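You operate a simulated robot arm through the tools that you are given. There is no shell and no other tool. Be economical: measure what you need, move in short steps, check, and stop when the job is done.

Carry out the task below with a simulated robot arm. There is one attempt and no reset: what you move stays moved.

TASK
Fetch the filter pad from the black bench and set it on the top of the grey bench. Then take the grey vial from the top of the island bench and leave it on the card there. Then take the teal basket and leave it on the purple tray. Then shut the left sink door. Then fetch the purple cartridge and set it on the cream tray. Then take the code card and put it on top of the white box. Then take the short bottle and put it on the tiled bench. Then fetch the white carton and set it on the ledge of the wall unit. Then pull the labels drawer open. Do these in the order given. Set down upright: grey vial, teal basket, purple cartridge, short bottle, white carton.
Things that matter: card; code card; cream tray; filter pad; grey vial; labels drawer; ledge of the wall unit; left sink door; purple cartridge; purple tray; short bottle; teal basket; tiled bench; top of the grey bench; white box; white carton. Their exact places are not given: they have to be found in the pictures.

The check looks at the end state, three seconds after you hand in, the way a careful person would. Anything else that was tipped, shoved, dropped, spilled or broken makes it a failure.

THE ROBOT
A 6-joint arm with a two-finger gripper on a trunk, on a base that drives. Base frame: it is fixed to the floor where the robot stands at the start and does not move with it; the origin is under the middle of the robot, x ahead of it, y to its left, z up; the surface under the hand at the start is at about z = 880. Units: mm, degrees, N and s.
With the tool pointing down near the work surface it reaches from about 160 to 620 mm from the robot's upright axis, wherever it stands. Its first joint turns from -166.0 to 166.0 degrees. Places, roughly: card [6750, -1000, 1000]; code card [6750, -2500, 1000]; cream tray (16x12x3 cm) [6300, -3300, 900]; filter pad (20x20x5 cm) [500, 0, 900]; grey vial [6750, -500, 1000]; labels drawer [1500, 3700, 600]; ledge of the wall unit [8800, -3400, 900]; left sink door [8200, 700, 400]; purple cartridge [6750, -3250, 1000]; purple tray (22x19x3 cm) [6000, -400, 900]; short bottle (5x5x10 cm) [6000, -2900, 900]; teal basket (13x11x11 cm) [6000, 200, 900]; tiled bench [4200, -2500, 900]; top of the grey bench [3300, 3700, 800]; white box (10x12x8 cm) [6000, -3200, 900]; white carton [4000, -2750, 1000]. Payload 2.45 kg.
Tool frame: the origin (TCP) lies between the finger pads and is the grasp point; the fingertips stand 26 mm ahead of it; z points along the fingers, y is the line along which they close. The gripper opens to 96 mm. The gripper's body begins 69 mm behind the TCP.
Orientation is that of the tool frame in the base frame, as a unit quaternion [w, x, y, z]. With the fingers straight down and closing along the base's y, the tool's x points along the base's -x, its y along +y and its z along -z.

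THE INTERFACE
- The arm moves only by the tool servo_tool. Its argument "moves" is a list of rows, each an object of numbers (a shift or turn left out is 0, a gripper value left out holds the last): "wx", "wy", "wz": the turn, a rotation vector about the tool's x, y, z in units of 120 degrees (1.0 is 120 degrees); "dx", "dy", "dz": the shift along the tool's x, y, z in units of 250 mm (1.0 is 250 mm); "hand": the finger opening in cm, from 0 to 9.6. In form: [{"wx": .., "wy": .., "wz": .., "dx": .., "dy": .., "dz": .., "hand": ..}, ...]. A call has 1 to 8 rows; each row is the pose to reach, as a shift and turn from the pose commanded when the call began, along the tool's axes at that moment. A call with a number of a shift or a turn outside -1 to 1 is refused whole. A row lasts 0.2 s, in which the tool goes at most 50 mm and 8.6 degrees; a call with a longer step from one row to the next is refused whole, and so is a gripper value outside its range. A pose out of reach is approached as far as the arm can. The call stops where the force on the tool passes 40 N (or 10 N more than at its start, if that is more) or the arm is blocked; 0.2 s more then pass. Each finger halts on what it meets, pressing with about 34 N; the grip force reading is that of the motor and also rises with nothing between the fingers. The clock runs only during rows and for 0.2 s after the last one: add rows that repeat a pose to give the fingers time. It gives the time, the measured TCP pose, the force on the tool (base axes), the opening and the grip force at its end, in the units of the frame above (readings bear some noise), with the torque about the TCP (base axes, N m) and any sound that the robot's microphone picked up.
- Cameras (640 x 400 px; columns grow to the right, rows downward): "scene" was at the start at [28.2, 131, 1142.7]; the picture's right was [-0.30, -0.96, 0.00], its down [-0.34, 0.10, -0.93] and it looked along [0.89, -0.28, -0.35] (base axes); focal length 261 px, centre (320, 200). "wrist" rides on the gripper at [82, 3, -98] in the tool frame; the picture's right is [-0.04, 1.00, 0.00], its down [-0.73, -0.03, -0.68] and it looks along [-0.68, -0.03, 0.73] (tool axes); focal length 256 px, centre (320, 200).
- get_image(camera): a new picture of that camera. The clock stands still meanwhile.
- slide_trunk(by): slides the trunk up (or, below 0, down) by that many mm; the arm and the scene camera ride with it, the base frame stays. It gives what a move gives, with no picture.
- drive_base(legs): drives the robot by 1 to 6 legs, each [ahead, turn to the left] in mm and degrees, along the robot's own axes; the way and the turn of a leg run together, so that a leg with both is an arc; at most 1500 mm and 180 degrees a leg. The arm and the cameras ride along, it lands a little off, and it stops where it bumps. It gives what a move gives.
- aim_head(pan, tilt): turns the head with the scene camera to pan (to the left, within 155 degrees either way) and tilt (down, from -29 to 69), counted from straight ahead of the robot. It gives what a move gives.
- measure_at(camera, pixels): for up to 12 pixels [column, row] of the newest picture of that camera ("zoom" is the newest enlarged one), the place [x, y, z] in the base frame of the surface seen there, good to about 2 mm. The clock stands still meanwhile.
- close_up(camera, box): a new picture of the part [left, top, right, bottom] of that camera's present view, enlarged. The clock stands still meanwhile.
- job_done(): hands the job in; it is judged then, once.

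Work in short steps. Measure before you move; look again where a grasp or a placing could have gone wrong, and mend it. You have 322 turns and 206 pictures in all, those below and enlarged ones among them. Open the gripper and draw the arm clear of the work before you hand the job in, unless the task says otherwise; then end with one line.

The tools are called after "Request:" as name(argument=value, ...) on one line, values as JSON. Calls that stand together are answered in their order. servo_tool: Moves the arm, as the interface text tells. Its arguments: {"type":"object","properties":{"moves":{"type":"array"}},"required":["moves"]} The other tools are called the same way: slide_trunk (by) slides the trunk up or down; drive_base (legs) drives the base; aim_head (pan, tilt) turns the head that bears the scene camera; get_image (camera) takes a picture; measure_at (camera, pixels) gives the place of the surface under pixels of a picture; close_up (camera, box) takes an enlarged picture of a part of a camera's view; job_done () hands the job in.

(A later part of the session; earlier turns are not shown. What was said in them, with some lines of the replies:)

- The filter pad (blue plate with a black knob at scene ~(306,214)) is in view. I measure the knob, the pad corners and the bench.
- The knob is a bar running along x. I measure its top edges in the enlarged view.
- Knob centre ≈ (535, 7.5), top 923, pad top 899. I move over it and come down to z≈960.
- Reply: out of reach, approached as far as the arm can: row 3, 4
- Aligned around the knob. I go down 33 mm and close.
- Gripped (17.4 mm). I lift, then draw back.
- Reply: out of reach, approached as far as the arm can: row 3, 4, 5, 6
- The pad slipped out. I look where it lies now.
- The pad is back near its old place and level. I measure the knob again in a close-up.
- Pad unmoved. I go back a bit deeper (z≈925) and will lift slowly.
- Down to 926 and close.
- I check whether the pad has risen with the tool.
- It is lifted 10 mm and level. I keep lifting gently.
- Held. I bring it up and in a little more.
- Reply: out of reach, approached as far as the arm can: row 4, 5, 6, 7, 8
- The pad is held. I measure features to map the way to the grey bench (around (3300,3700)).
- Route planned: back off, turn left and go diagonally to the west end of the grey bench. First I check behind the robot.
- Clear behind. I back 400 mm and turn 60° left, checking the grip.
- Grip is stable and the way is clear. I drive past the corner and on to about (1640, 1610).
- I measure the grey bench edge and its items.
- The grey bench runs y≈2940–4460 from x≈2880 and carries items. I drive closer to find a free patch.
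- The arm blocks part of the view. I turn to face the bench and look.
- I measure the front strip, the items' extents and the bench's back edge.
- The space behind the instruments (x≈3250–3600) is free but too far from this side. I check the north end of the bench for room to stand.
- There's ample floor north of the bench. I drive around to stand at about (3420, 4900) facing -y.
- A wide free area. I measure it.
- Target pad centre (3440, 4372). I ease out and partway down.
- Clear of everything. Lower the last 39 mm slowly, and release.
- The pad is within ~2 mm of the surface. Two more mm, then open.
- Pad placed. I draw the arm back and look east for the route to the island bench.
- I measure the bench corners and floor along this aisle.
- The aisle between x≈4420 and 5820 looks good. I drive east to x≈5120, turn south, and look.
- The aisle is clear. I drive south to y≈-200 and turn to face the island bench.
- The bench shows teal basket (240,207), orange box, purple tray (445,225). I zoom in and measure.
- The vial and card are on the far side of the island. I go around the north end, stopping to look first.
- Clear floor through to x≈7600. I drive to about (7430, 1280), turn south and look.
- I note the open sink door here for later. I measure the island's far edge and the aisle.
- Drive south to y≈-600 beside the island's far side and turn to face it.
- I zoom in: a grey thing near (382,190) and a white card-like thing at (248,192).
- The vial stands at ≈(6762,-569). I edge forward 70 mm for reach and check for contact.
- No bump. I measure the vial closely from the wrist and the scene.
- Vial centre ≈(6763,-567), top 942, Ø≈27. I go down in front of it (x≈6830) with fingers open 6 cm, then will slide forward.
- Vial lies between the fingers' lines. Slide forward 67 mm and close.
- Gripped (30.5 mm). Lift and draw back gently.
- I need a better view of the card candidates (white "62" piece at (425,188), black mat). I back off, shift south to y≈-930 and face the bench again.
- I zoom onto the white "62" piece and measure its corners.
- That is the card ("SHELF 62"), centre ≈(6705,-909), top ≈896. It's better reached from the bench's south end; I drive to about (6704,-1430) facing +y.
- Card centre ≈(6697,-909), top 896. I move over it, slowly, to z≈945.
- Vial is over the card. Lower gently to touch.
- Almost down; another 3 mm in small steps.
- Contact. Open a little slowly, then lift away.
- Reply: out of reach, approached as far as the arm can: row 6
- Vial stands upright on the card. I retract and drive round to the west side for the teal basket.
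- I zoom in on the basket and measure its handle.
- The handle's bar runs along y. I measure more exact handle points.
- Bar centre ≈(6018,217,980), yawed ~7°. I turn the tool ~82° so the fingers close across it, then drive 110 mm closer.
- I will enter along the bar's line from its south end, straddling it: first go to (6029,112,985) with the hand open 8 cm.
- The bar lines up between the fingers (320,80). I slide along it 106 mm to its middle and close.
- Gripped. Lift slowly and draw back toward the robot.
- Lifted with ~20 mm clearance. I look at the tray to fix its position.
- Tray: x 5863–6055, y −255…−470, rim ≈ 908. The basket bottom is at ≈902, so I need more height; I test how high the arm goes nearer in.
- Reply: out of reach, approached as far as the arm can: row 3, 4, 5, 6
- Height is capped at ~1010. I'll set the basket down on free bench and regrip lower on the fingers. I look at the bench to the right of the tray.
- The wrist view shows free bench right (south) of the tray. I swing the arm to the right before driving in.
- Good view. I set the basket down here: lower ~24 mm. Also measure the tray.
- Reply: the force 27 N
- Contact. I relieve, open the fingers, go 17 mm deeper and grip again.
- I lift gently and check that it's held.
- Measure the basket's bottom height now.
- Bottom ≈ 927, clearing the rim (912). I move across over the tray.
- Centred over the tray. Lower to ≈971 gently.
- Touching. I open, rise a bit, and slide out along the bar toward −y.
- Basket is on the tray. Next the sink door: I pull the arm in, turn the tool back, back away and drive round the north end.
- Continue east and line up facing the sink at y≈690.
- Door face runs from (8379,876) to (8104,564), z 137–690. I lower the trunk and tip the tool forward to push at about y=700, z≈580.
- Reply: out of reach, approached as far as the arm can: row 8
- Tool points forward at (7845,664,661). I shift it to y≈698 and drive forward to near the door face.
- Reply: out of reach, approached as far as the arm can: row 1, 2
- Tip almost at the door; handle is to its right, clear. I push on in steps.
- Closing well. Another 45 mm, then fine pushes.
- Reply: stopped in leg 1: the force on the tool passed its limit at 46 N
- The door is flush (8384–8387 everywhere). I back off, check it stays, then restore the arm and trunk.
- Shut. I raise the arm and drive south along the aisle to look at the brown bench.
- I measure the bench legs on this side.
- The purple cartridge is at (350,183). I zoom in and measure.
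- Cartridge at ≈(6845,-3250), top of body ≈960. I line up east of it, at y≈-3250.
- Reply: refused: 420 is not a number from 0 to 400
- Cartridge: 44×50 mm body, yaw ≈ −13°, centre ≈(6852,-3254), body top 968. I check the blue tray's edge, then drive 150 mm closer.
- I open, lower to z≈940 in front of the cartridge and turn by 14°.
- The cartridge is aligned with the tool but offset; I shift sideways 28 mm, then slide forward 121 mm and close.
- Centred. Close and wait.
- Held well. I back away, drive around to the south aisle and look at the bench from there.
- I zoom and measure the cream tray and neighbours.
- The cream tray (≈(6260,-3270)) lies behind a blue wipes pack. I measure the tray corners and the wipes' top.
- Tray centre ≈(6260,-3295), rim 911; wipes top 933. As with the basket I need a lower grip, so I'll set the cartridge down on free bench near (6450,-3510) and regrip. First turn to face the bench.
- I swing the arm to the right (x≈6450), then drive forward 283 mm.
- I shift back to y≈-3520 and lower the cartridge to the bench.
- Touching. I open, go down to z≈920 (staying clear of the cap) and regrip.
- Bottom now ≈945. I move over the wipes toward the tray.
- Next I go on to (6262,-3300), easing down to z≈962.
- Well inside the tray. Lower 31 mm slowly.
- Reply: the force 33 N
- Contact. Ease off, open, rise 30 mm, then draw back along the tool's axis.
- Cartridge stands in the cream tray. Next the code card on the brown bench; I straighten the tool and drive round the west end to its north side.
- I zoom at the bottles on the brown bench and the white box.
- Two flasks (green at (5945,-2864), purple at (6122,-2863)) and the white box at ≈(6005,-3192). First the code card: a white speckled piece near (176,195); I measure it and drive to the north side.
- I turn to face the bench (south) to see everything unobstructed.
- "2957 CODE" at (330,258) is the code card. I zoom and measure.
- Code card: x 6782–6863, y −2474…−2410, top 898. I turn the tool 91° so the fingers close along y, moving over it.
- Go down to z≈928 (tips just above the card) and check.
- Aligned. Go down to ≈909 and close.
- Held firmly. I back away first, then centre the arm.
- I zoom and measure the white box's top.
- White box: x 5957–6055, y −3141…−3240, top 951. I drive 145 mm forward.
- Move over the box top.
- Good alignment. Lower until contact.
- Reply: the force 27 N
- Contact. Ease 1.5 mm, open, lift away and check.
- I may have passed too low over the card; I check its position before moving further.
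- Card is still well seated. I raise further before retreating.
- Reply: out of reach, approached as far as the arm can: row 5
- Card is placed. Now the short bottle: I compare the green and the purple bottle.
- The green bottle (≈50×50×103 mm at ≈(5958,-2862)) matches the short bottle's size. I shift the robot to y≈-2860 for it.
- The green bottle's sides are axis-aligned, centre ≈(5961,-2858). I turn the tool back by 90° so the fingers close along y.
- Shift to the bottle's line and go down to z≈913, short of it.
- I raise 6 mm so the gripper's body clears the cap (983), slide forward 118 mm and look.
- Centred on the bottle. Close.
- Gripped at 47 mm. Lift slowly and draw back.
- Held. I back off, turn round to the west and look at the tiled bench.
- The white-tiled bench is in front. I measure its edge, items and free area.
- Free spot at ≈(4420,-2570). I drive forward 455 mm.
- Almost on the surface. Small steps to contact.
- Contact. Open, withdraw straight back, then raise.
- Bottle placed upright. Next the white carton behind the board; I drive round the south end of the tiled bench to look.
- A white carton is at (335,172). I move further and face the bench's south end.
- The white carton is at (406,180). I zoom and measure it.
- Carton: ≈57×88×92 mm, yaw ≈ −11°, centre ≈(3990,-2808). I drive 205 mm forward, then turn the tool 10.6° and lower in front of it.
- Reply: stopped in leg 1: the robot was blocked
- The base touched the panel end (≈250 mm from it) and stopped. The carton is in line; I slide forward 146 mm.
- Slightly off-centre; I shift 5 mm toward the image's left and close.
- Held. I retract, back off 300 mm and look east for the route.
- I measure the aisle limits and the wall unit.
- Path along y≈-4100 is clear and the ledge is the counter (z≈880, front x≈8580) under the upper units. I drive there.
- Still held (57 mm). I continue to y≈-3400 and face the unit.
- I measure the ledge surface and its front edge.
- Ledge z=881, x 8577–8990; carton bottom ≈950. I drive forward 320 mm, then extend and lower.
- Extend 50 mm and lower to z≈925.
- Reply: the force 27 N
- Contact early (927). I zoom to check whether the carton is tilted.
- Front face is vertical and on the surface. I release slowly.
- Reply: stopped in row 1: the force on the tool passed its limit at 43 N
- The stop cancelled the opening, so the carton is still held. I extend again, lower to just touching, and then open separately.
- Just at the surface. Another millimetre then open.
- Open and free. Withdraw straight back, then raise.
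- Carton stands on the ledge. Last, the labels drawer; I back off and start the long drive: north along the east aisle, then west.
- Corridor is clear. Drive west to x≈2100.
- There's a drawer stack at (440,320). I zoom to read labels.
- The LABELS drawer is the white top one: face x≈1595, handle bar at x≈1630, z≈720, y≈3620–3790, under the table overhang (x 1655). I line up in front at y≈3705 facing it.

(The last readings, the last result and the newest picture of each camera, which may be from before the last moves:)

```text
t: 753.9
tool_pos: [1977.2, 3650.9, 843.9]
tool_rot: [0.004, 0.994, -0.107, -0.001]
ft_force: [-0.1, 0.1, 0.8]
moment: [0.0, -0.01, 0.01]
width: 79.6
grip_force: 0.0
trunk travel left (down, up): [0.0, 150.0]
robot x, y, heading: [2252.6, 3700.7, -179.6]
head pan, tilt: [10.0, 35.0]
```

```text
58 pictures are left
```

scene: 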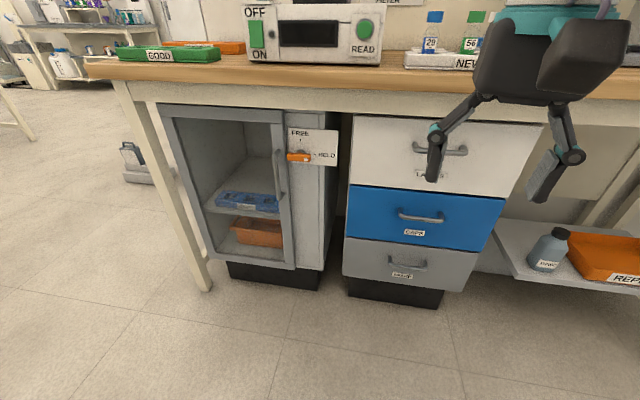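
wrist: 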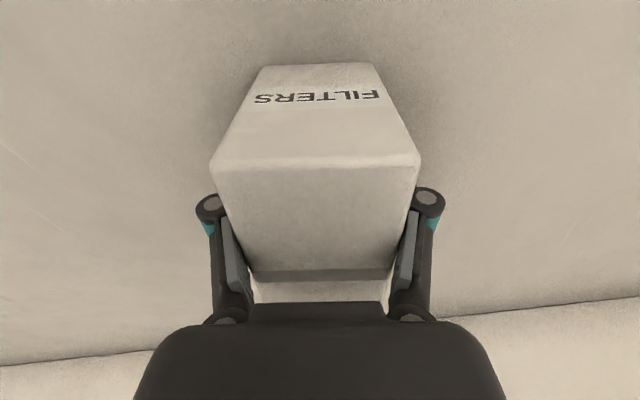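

The FREE/HELD lever belongs to the glass cabinet, not the drawers. I zoom and measure the drawer handle.

Request:
close_up(camera="scene", box=[340, 95, 560, 230])

Request:
measure_at(camera="scene", pixels=[[455, 152], [465, 151], [448, 153], [440, 150], [468, 155], [400, 150], [355, 120], [535, 130], [500, 190], [352, 180], [400, 105], [455, 157]])

```text
2.91 times, centred on (450, 162) of scene
```

zoom: 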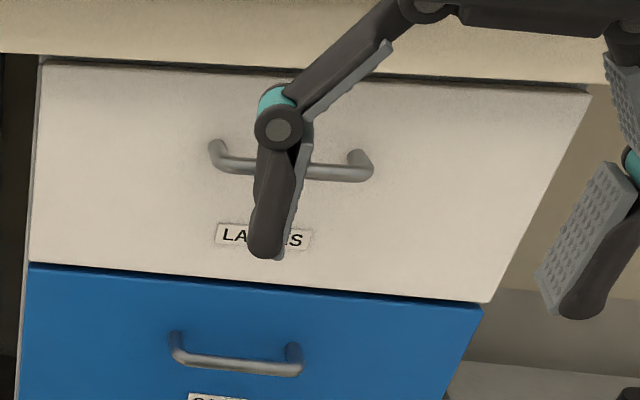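

```text
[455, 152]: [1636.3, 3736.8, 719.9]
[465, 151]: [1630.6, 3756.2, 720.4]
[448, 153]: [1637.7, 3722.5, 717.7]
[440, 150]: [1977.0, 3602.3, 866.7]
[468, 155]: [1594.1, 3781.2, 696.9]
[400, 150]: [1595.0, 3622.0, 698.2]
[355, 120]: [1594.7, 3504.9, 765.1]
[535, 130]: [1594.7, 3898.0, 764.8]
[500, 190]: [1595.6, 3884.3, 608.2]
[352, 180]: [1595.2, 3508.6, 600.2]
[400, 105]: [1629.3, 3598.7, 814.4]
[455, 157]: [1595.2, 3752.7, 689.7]
```

Handle: bar centre ≈(1632,3700,718), ⌀≈10 mm. I back off 150 mm, then straighten and centre the tool.

Request:
drive_base(legs=[[-150, 0]])

Request:
servo_tool(moves=[{"wz": -0.05, "dx": -0.02, "dy": -0.1, "hand": 4}, {"wz": -0.1025, "dx": -0.042, "dy": -0.196}, {"wz": -0.1025, "dx": -0.042, "dy": -0.196}])

Request:
servo_tool(moves=[{"wy": -0.07, "dx": -0.1, "dz": 0.06}, {"wy": -0.14, "dx": -0.2, "dz": 0.12}, {"wy": -0.21, "dx": -0.3, "dz": 0.18}, {"wy": -0.28, "dx": -0.4, "dz": 0.24}, {"wy": -0.35, "dx": -0.5, "dz": 0.3}, {"wy": -0.42, "dx": -0.6, "dz": 0.36}, {"wy": -0.49, "dx": -0.7, "dz": 0.42}, {"wy": -0.56, "dx": -0.8, "dz": 0.48}])

```text
t: 755.3
tool_pos: [2127.2, 3648.5, 844.3]
tool_rot: [0.004, 0.994, -0.106, -0.001]
ft_force: [-0.6, 0.9, -0.4]
moment: [0.02, -0.02, -0.01]
width: 80.2
grip_force: 0.1
trunk travel left (down, up): [0.0, 150.0]
robot x, y, heading: [2405.3, 3701.5, -179.7]
head pan, tilt: [10.0, 35.0]
```

```text
t: 756.1
tool_pos: [2128.6, 3699.3, 845.5]
tool_rot: [0.004, 1.0, 0.001, -0.002]
ft_force: [-1.7, 0.1, -0.8]
moment: [0.01, -0.01, -0.01]
width: 40.3
grip_force: 0.1
trunk travel left (down, up): [0.0, 150.0]
robot x, y, heading: [2404.7, 3702.7, -179.6]
head pan, tilt: [10.0, 35.0]
```

```text
t: 757.9
tool_pos: [1929.2, 3699.1, 725.5]
tool_rot: [0.004, 0.832, -0.002, -0.555]
ft_force: [0.8, 0.1, 0.8]
moment: [-0.02, -0.02, 0.01]
width: 40.0
grip_force: 0.1
trunk travel left (down, up): [0.0, 150.0]
robot x, y, heading: [2409.4, 3703.3, -179.7]
head pan, tilt: [10.0, 35.0]
```

Tilted 67°. I finish to horizontal.

Request:
servo_tool(moves=[{"wy": -0.065, "dz": 0.05}, {"wy": -0.13, "dz": 0.1}, {"wy": -0.19, "dz": 0.15}, {"wy": -0.19, "dz": 0.15}])

Request:
servo_tool(moves=[{"wz": 0.07}, {"wz": 0.14}, {"wz": 0.21}, {"wz": 0.28}, {"wz": 0.35}, {"wz": 0.42}, {"wz": 0.49}, {"wz": 0.56}])

Request:
get_image(camera="scene")

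```text
t: 758.9
tool_pos: [1893.0, 3698.0, 711.1]
tool_rot: [-0.004, -0.705, 0.002, 0.709]
ft_force: [0.3, 0.2, -0.3]
moment: [0.0, 0.0, 0.0]
width: 39.9
grip_force: 0.0
out of reach, approached as far as the arm can: row 1
trunk travel left (down, up): [0.0, 150.0]
robot x, y, heading: [2404.4, 3707.3, -179.5]
head pan, tilt: [10.0, 35.0]
```

```text
t: 760.7
tool_pos: [1893.6, 3698.7, 711.4]
tool_rot: [-0.395, -0.587, 0.393, 0.588]
ft_force: [0.0, 0.6, -0.1]
moment: [-0.02, -0.01, 0.0]
width: 39.9
grip_force: 0.2
trunk travel left (down, up): [0.0, 150.0]
robot x, y, heading: [2405.7, 3705.0, -179.9]
head pan, tilt: [10.0, 35.0]
```

```text
56 pictures are left
```

scene: 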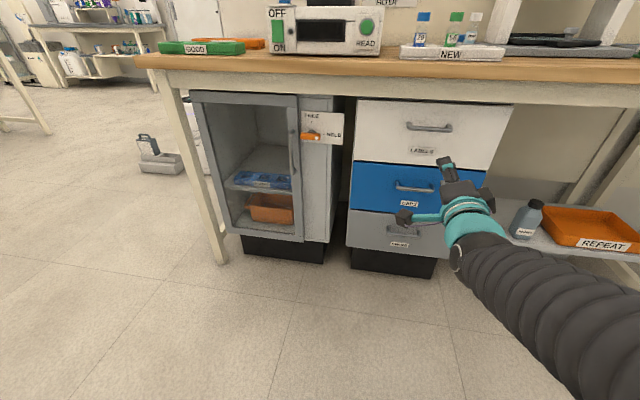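

Finish the roll to 90° and re-measure the now unobstructed handle.

Request:
servo_tool(moves=[{"wz": 0.065}, {"wz": 0.13}, {"wz": 0.19}, {"wz": 0.19}])

Request:
close_up(camera="scene", box=[350, 90, 510, 210])

Request:
measure_at(camera="scene", pixels=[[410, 127], [420, 128], [430, 129], [440, 129], [449, 128], [451, 126]])

```text
t: 761.7
tool_pos: [1892.0, 3697.6, 711.0]
tool_rot: [0.505, 0.497, -0.501, -0.497]
ft_force: [-0.5, 1.3, 1.0]
moment: [-0.02, 0.03, 0.04]
width: 40.0
grip_force: 0.0
trunk travel left (down, up): [0.0, 150.0]
robot x, y, heading: [2402.9, 3706.1, -179.9]
head pan, tilt: [10.0, 35.0]
```

```text
3.33 times, centred on (430, 150) of scene
```

zoom: 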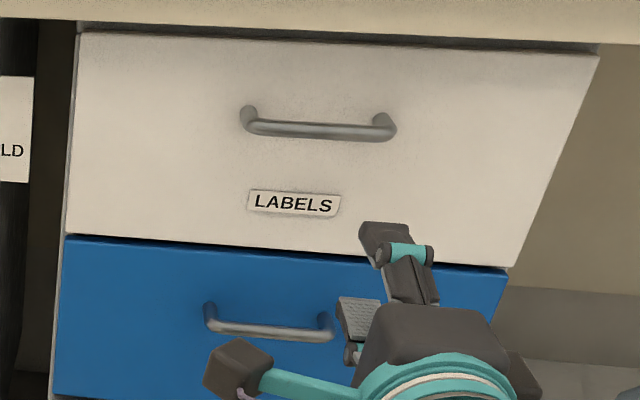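

```text
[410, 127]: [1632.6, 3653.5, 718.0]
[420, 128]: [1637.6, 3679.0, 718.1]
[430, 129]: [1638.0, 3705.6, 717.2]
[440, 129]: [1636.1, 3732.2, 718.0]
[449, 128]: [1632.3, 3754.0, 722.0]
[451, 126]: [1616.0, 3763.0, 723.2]
```

Bar centre ≈(1632,3704,717). Tool now points −x with fingers closing vertically. Raise 6 mm and drive forward 200 mm.

Request:
servo_tool(moves=[{"dy": 0.024}, {"dy": 0.024}])

Request:
drive_base(legs=[[190, 0]])

Request:
get_image(camera="wrist")

Request:
close_up(camera="scene", box=[320, 60, 560, 240])

```text
t: 762.3
tool_pos: [1893.3, 3698.7, 717.1]
tool_rot: [0.504, 0.498, -0.501, -0.497]
ft_force: [0.5, 0.2, 0.6]
moment: [-0.01, 0.03, -0.01]
width: 39.9
grip_force: 0.1
trunk travel left (down, up): [0.0, 150.0]
robot x, y, heading: [2402.5, 3704.0, -179.8]
head pan, tilt: [10.0, 35.0]
```

```text
t: 763.8
tool_pos: [1705.7, 3698.2, 715.8]
tool_rot: [0.504, 0.497, -0.501, -0.498]
ft_force: [-0.3, 0.4, -0.1]
moment: [0.0, 0.0, 0.04]
width: 40.2
grip_force: 0.1
trunk travel left (down, up): [0.0, 150.0]
robot x, y, heading: [2217.9, 3700.2, -179.8]
head pan, tilt: [10.0, 35.0]
```

```text
54 pictures are left
```

wrist: 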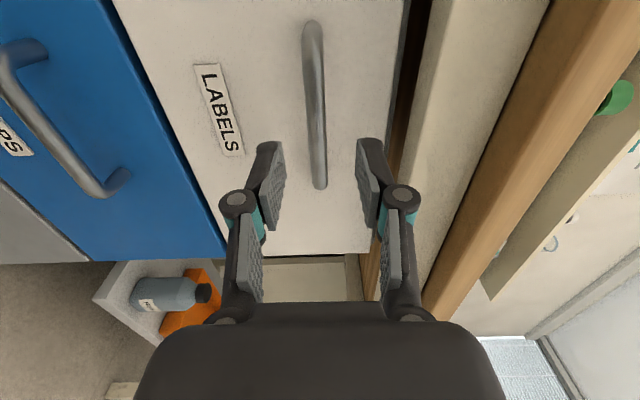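

```text
2.22 times, centred on (440, 150) of scene
```

zoom: 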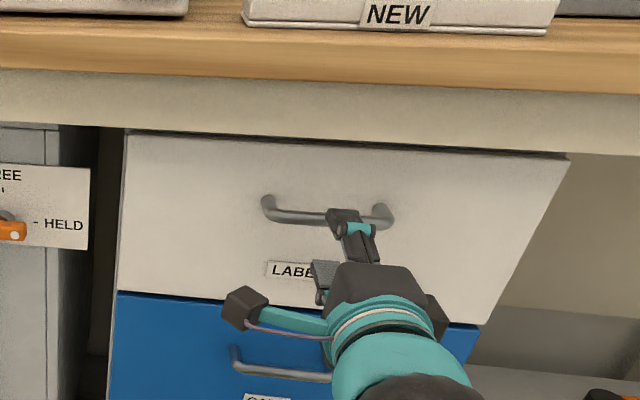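

The handle runs between the fingers. I advance 74 mm and close.

Request:
servo_tool(moves=[{"dz": 0.1}, {"dz": 0.2}, {"dz": 0.27}, {"dz": 0.294}, {"dz": 0.294}])

Request:
get_image(camera="wrist")

```text
t: 765.0
tool_pos: [1631.2, 3697.5, 716.0]
tool_rot: [0.504, 0.498, -0.501, -0.498]
ft_force: [0.1, -0.3, 0.0]
moment: [-0.01, -0.01, 0.02]
width: 40.0
grip_force: 0.1
trunk travel left (down, up): [0.0, 150.0]
robot x, y, heading: [2216.8, 3703.9, -179.5]
head pan, tilt: [10.0, 35.0]
```

```text
52 pictures are left
```

wrist: 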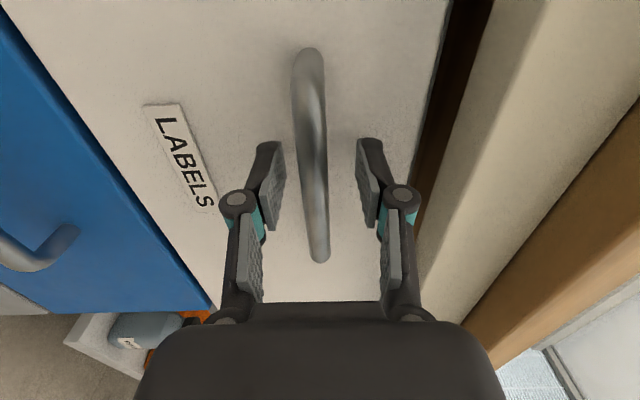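

Bar is between the pads. Close.

Request:
servo_tool(moves=[{"hand": 0}, {"hand": 0}, {"hand": 0}, {"hand": 0}])

Request:
drive_base(legs=[[-60, 0]])

Request:
get_image(camera="scene")

```text
t: 766.0
tool_pos: [1630.9, 3697.7, 715.4]
tool_rot: [-0.502, -0.499, 0.502, 0.497]
ft_force: [10.0, -0.9, -22.4]
moment: [0.54, -0.01, 0.05]
width: 12.5
grip_force: 39.5
trunk travel left (down, up): [0.0, 150.0]
robot x, y, heading: [2220.1, 3701.4, -179.8]
head pan, tilt: [10.0, 35.0]
```

```text
t: 767.0
tool_pos: [1691.5, 3697.1, 714.7]
tool_rot: [0.503, 0.5, -0.501, -0.496]
ft_force: [-1.4, 1.0, -28.8]
moment: [0.55, 0.01, 0.02]
width: 12.5
grip_force: 39.5
trunk travel left (down, up): [0.0, 150.0]
robot x, y, heading: [2279.7, 3704.1, -179.6]
head pan, tilt: [10.0, 35.0]
```

```text
51 pictures are left
```

scene: 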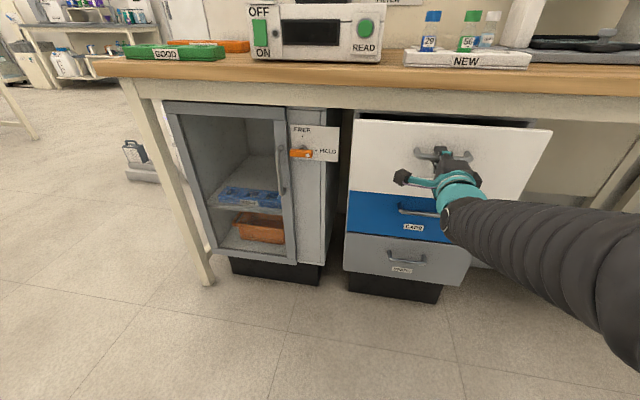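

The drawer follows. I relieve the vertical load and pull further.

Request:
servo_tool(moves=[{"dy": -0.006}, {"dy": -0.01}])

Request:
drive_base(legs=[[-100, 0], [-80, 0]])

Request:
get_image(camera="scene")

```text
t: 767.6
tool_pos: [1692.6, 3696.8, 714.3]
tool_rot: [0.504, 0.498, -0.5, -0.498]
ft_force: [-1.6, 2.0, 5.5]
moment: [0.55, -0.03, 0.1]
width: 12.6
grip_force: 39.5
trunk travel left (down, up): [0.0, 150.0]
robot x, y, heading: [2280.3, 3701.5, -179.7]
head pan, tilt: [10.0, 35.0]
```

```text
t: 769.4
tool_pos: [1873.2, 3697.1, 714.7]
tool_rot: [0.505, 0.499, -0.5, -0.497]
ft_force: [-0.8, -0.3, 21.9]
moment: [0.52, 0.05, 0.07]
width: 12.5
grip_force: 39.4
trunk travel left (down, up): [0.0, 150.0]
robot x, y, heading: [2456.3, 3703.8, -179.7]
head pan, tilt: [10.0, 35.0]
```

```text
50 pictures are left
```

scene: 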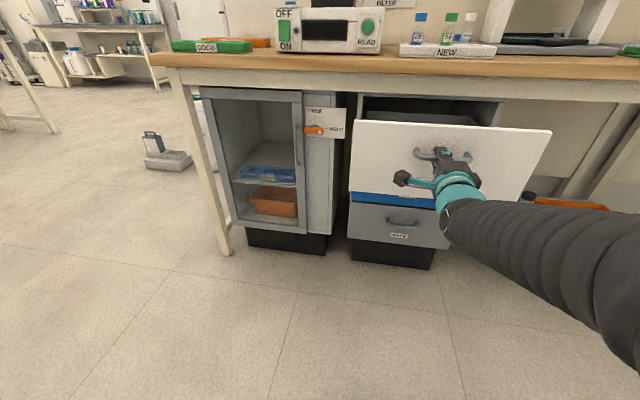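

Open by 240 mm. I pull another 60 mm, watching for a stop.

Request:
drive_base(legs=[[-60, 0]])

```text
t: 770.4
tool_pos: [1934.5, 3698.1, 713.8]
tool_rot: [0.504, 0.498, -0.5, -0.497]
ft_force: [-1.7, -3.4, 6.1]
moment: [0.53, 0.0, 0.26]
width: 12.7
grip_force: 39.3
trunk travel left (down, up): [0.0, 150.0]
robot x, y, heading: [2517.7, 3706.1, -179.8]
head pan, tilt: [10.0, 35.0]
```

Open 300 mm — plenty. I release and back off with the hand clear.

Request:
servo_tool(moves=[{"hand": 2}, {"hand": 4}, {"hand": 4}])

Request:
drive_base(legs=[[-150, 0]])

Request:
get_image(camera="scene")

```text
t: 771.2
tool_pos: [1933.8, 3696.8, 713.9]
tool_rot: [0.504, 0.499, -0.5, -0.498]
ft_force: [0.3, -0.6, 0.0]
moment: [0.01, 0.01, 0.01]
width: 40.2
grip_force: 0.0
trunk travel left (down, up): [0.0, 150.0]
robot x, y, heading: [2518.5, 3702.2, -179.7]
head pan, tilt: [10.0, 35.0]
```

```text
t: 772.6
tool_pos: [2083.5, 3698.8, 715.0]
tool_rot: [0.504, 0.498, -0.5, -0.498]
ft_force: [-0.4, 0.4, 0.2]
moment: [0.04, -0.04, 0.02]
width: 40.1
grip_force: 0.1
trunk travel left (down, up): [0.0, 150.0]
robot x, y, heading: [2668.4, 3703.8, -179.5]
head pan, tilt: [10.0, 35.0]
```

```text
49 pictures are left
```

scene: 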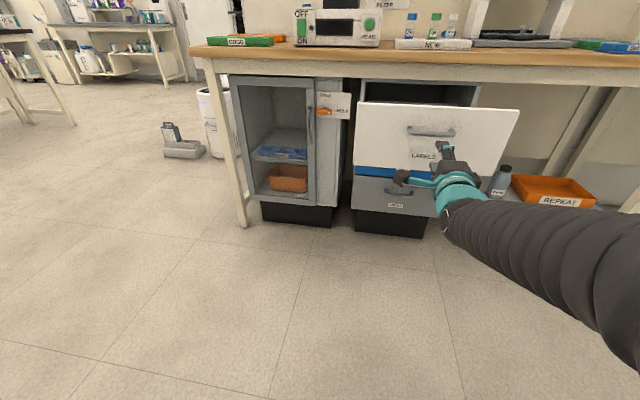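

The drawer stays open. I retract the arm a bit, move forward clear of the grey bench behind, and take a look back at it.

Request:
servo_tool(moves=[{"dz": -0.12}, {"dz": -0.24}, {"dz": -0.3}])

Request:
drive_base(legs=[[70, 0]])

Request:
aim_head(pan=-150, tilt=20)

Request:
get_image(camera="scene")

```text
t: 773.4
tool_pos: [2158.3, 3698.6, 713.5]
tool_rot: [0.504, 0.498, -0.5, -0.498]
ft_force: [-0.4, -1.1, -0.5]
moment: [-0.01, 0.02, 0.02]
width: 39.9
grip_force: 0.0
trunk travel left (down, up): [0.0, 150.0]
robot x, y, heading: [2667.9, 3704.6, -179.5]
head pan, tilt: [10.0, 35.0]
```

```text
t: 774.4
tool_pos: [2087.4, 3698.4, 712.9]
tool_rot: [0.504, 0.499, -0.499, -0.498]
ft_force: [0.6, -0.1, -0.5]
moment: [-0.02, -0.01, 0.01]
width: 40.1
grip_force: 0.1
trunk travel left (down, up): [0.0, 150.0]
robot x, y, heading: [2597.2, 3708.0, -179.8]
head pan, tilt: [10.0, 35.0]
```

```text
t: 776.8
tool_pos: [2087.2, 3698.0, 713.5]
tool_rot: [0.504, 0.499, -0.499, -0.498]
ft_force: [-0.6, -0.1, 0.1]
moment: [0.01, 0.02, -0.01]
width: 39.7
grip_force: 0.2
trunk travel left (down, up): [0.0, 150.0]
robot x, y, heading: [2599.8, 3704.8, -179.5]
head pan, tilt: [-150.0, 20.0]
```

```text
48 pictures are left
```

scene: 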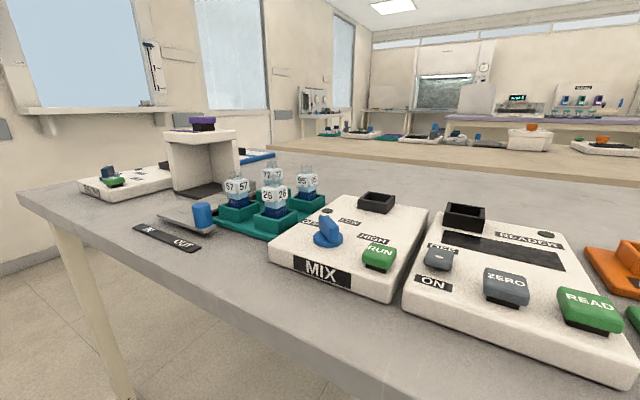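

Nothing on the grey bench is disturbed and the filter pad is still in place. All the steps are done, the gripper is open and the arm is clear, so I hand in.

Request:
job_done()

```text
The job is handed in.
```

I did all nine steps in the order given and handed the job in; the check's result has not come back.
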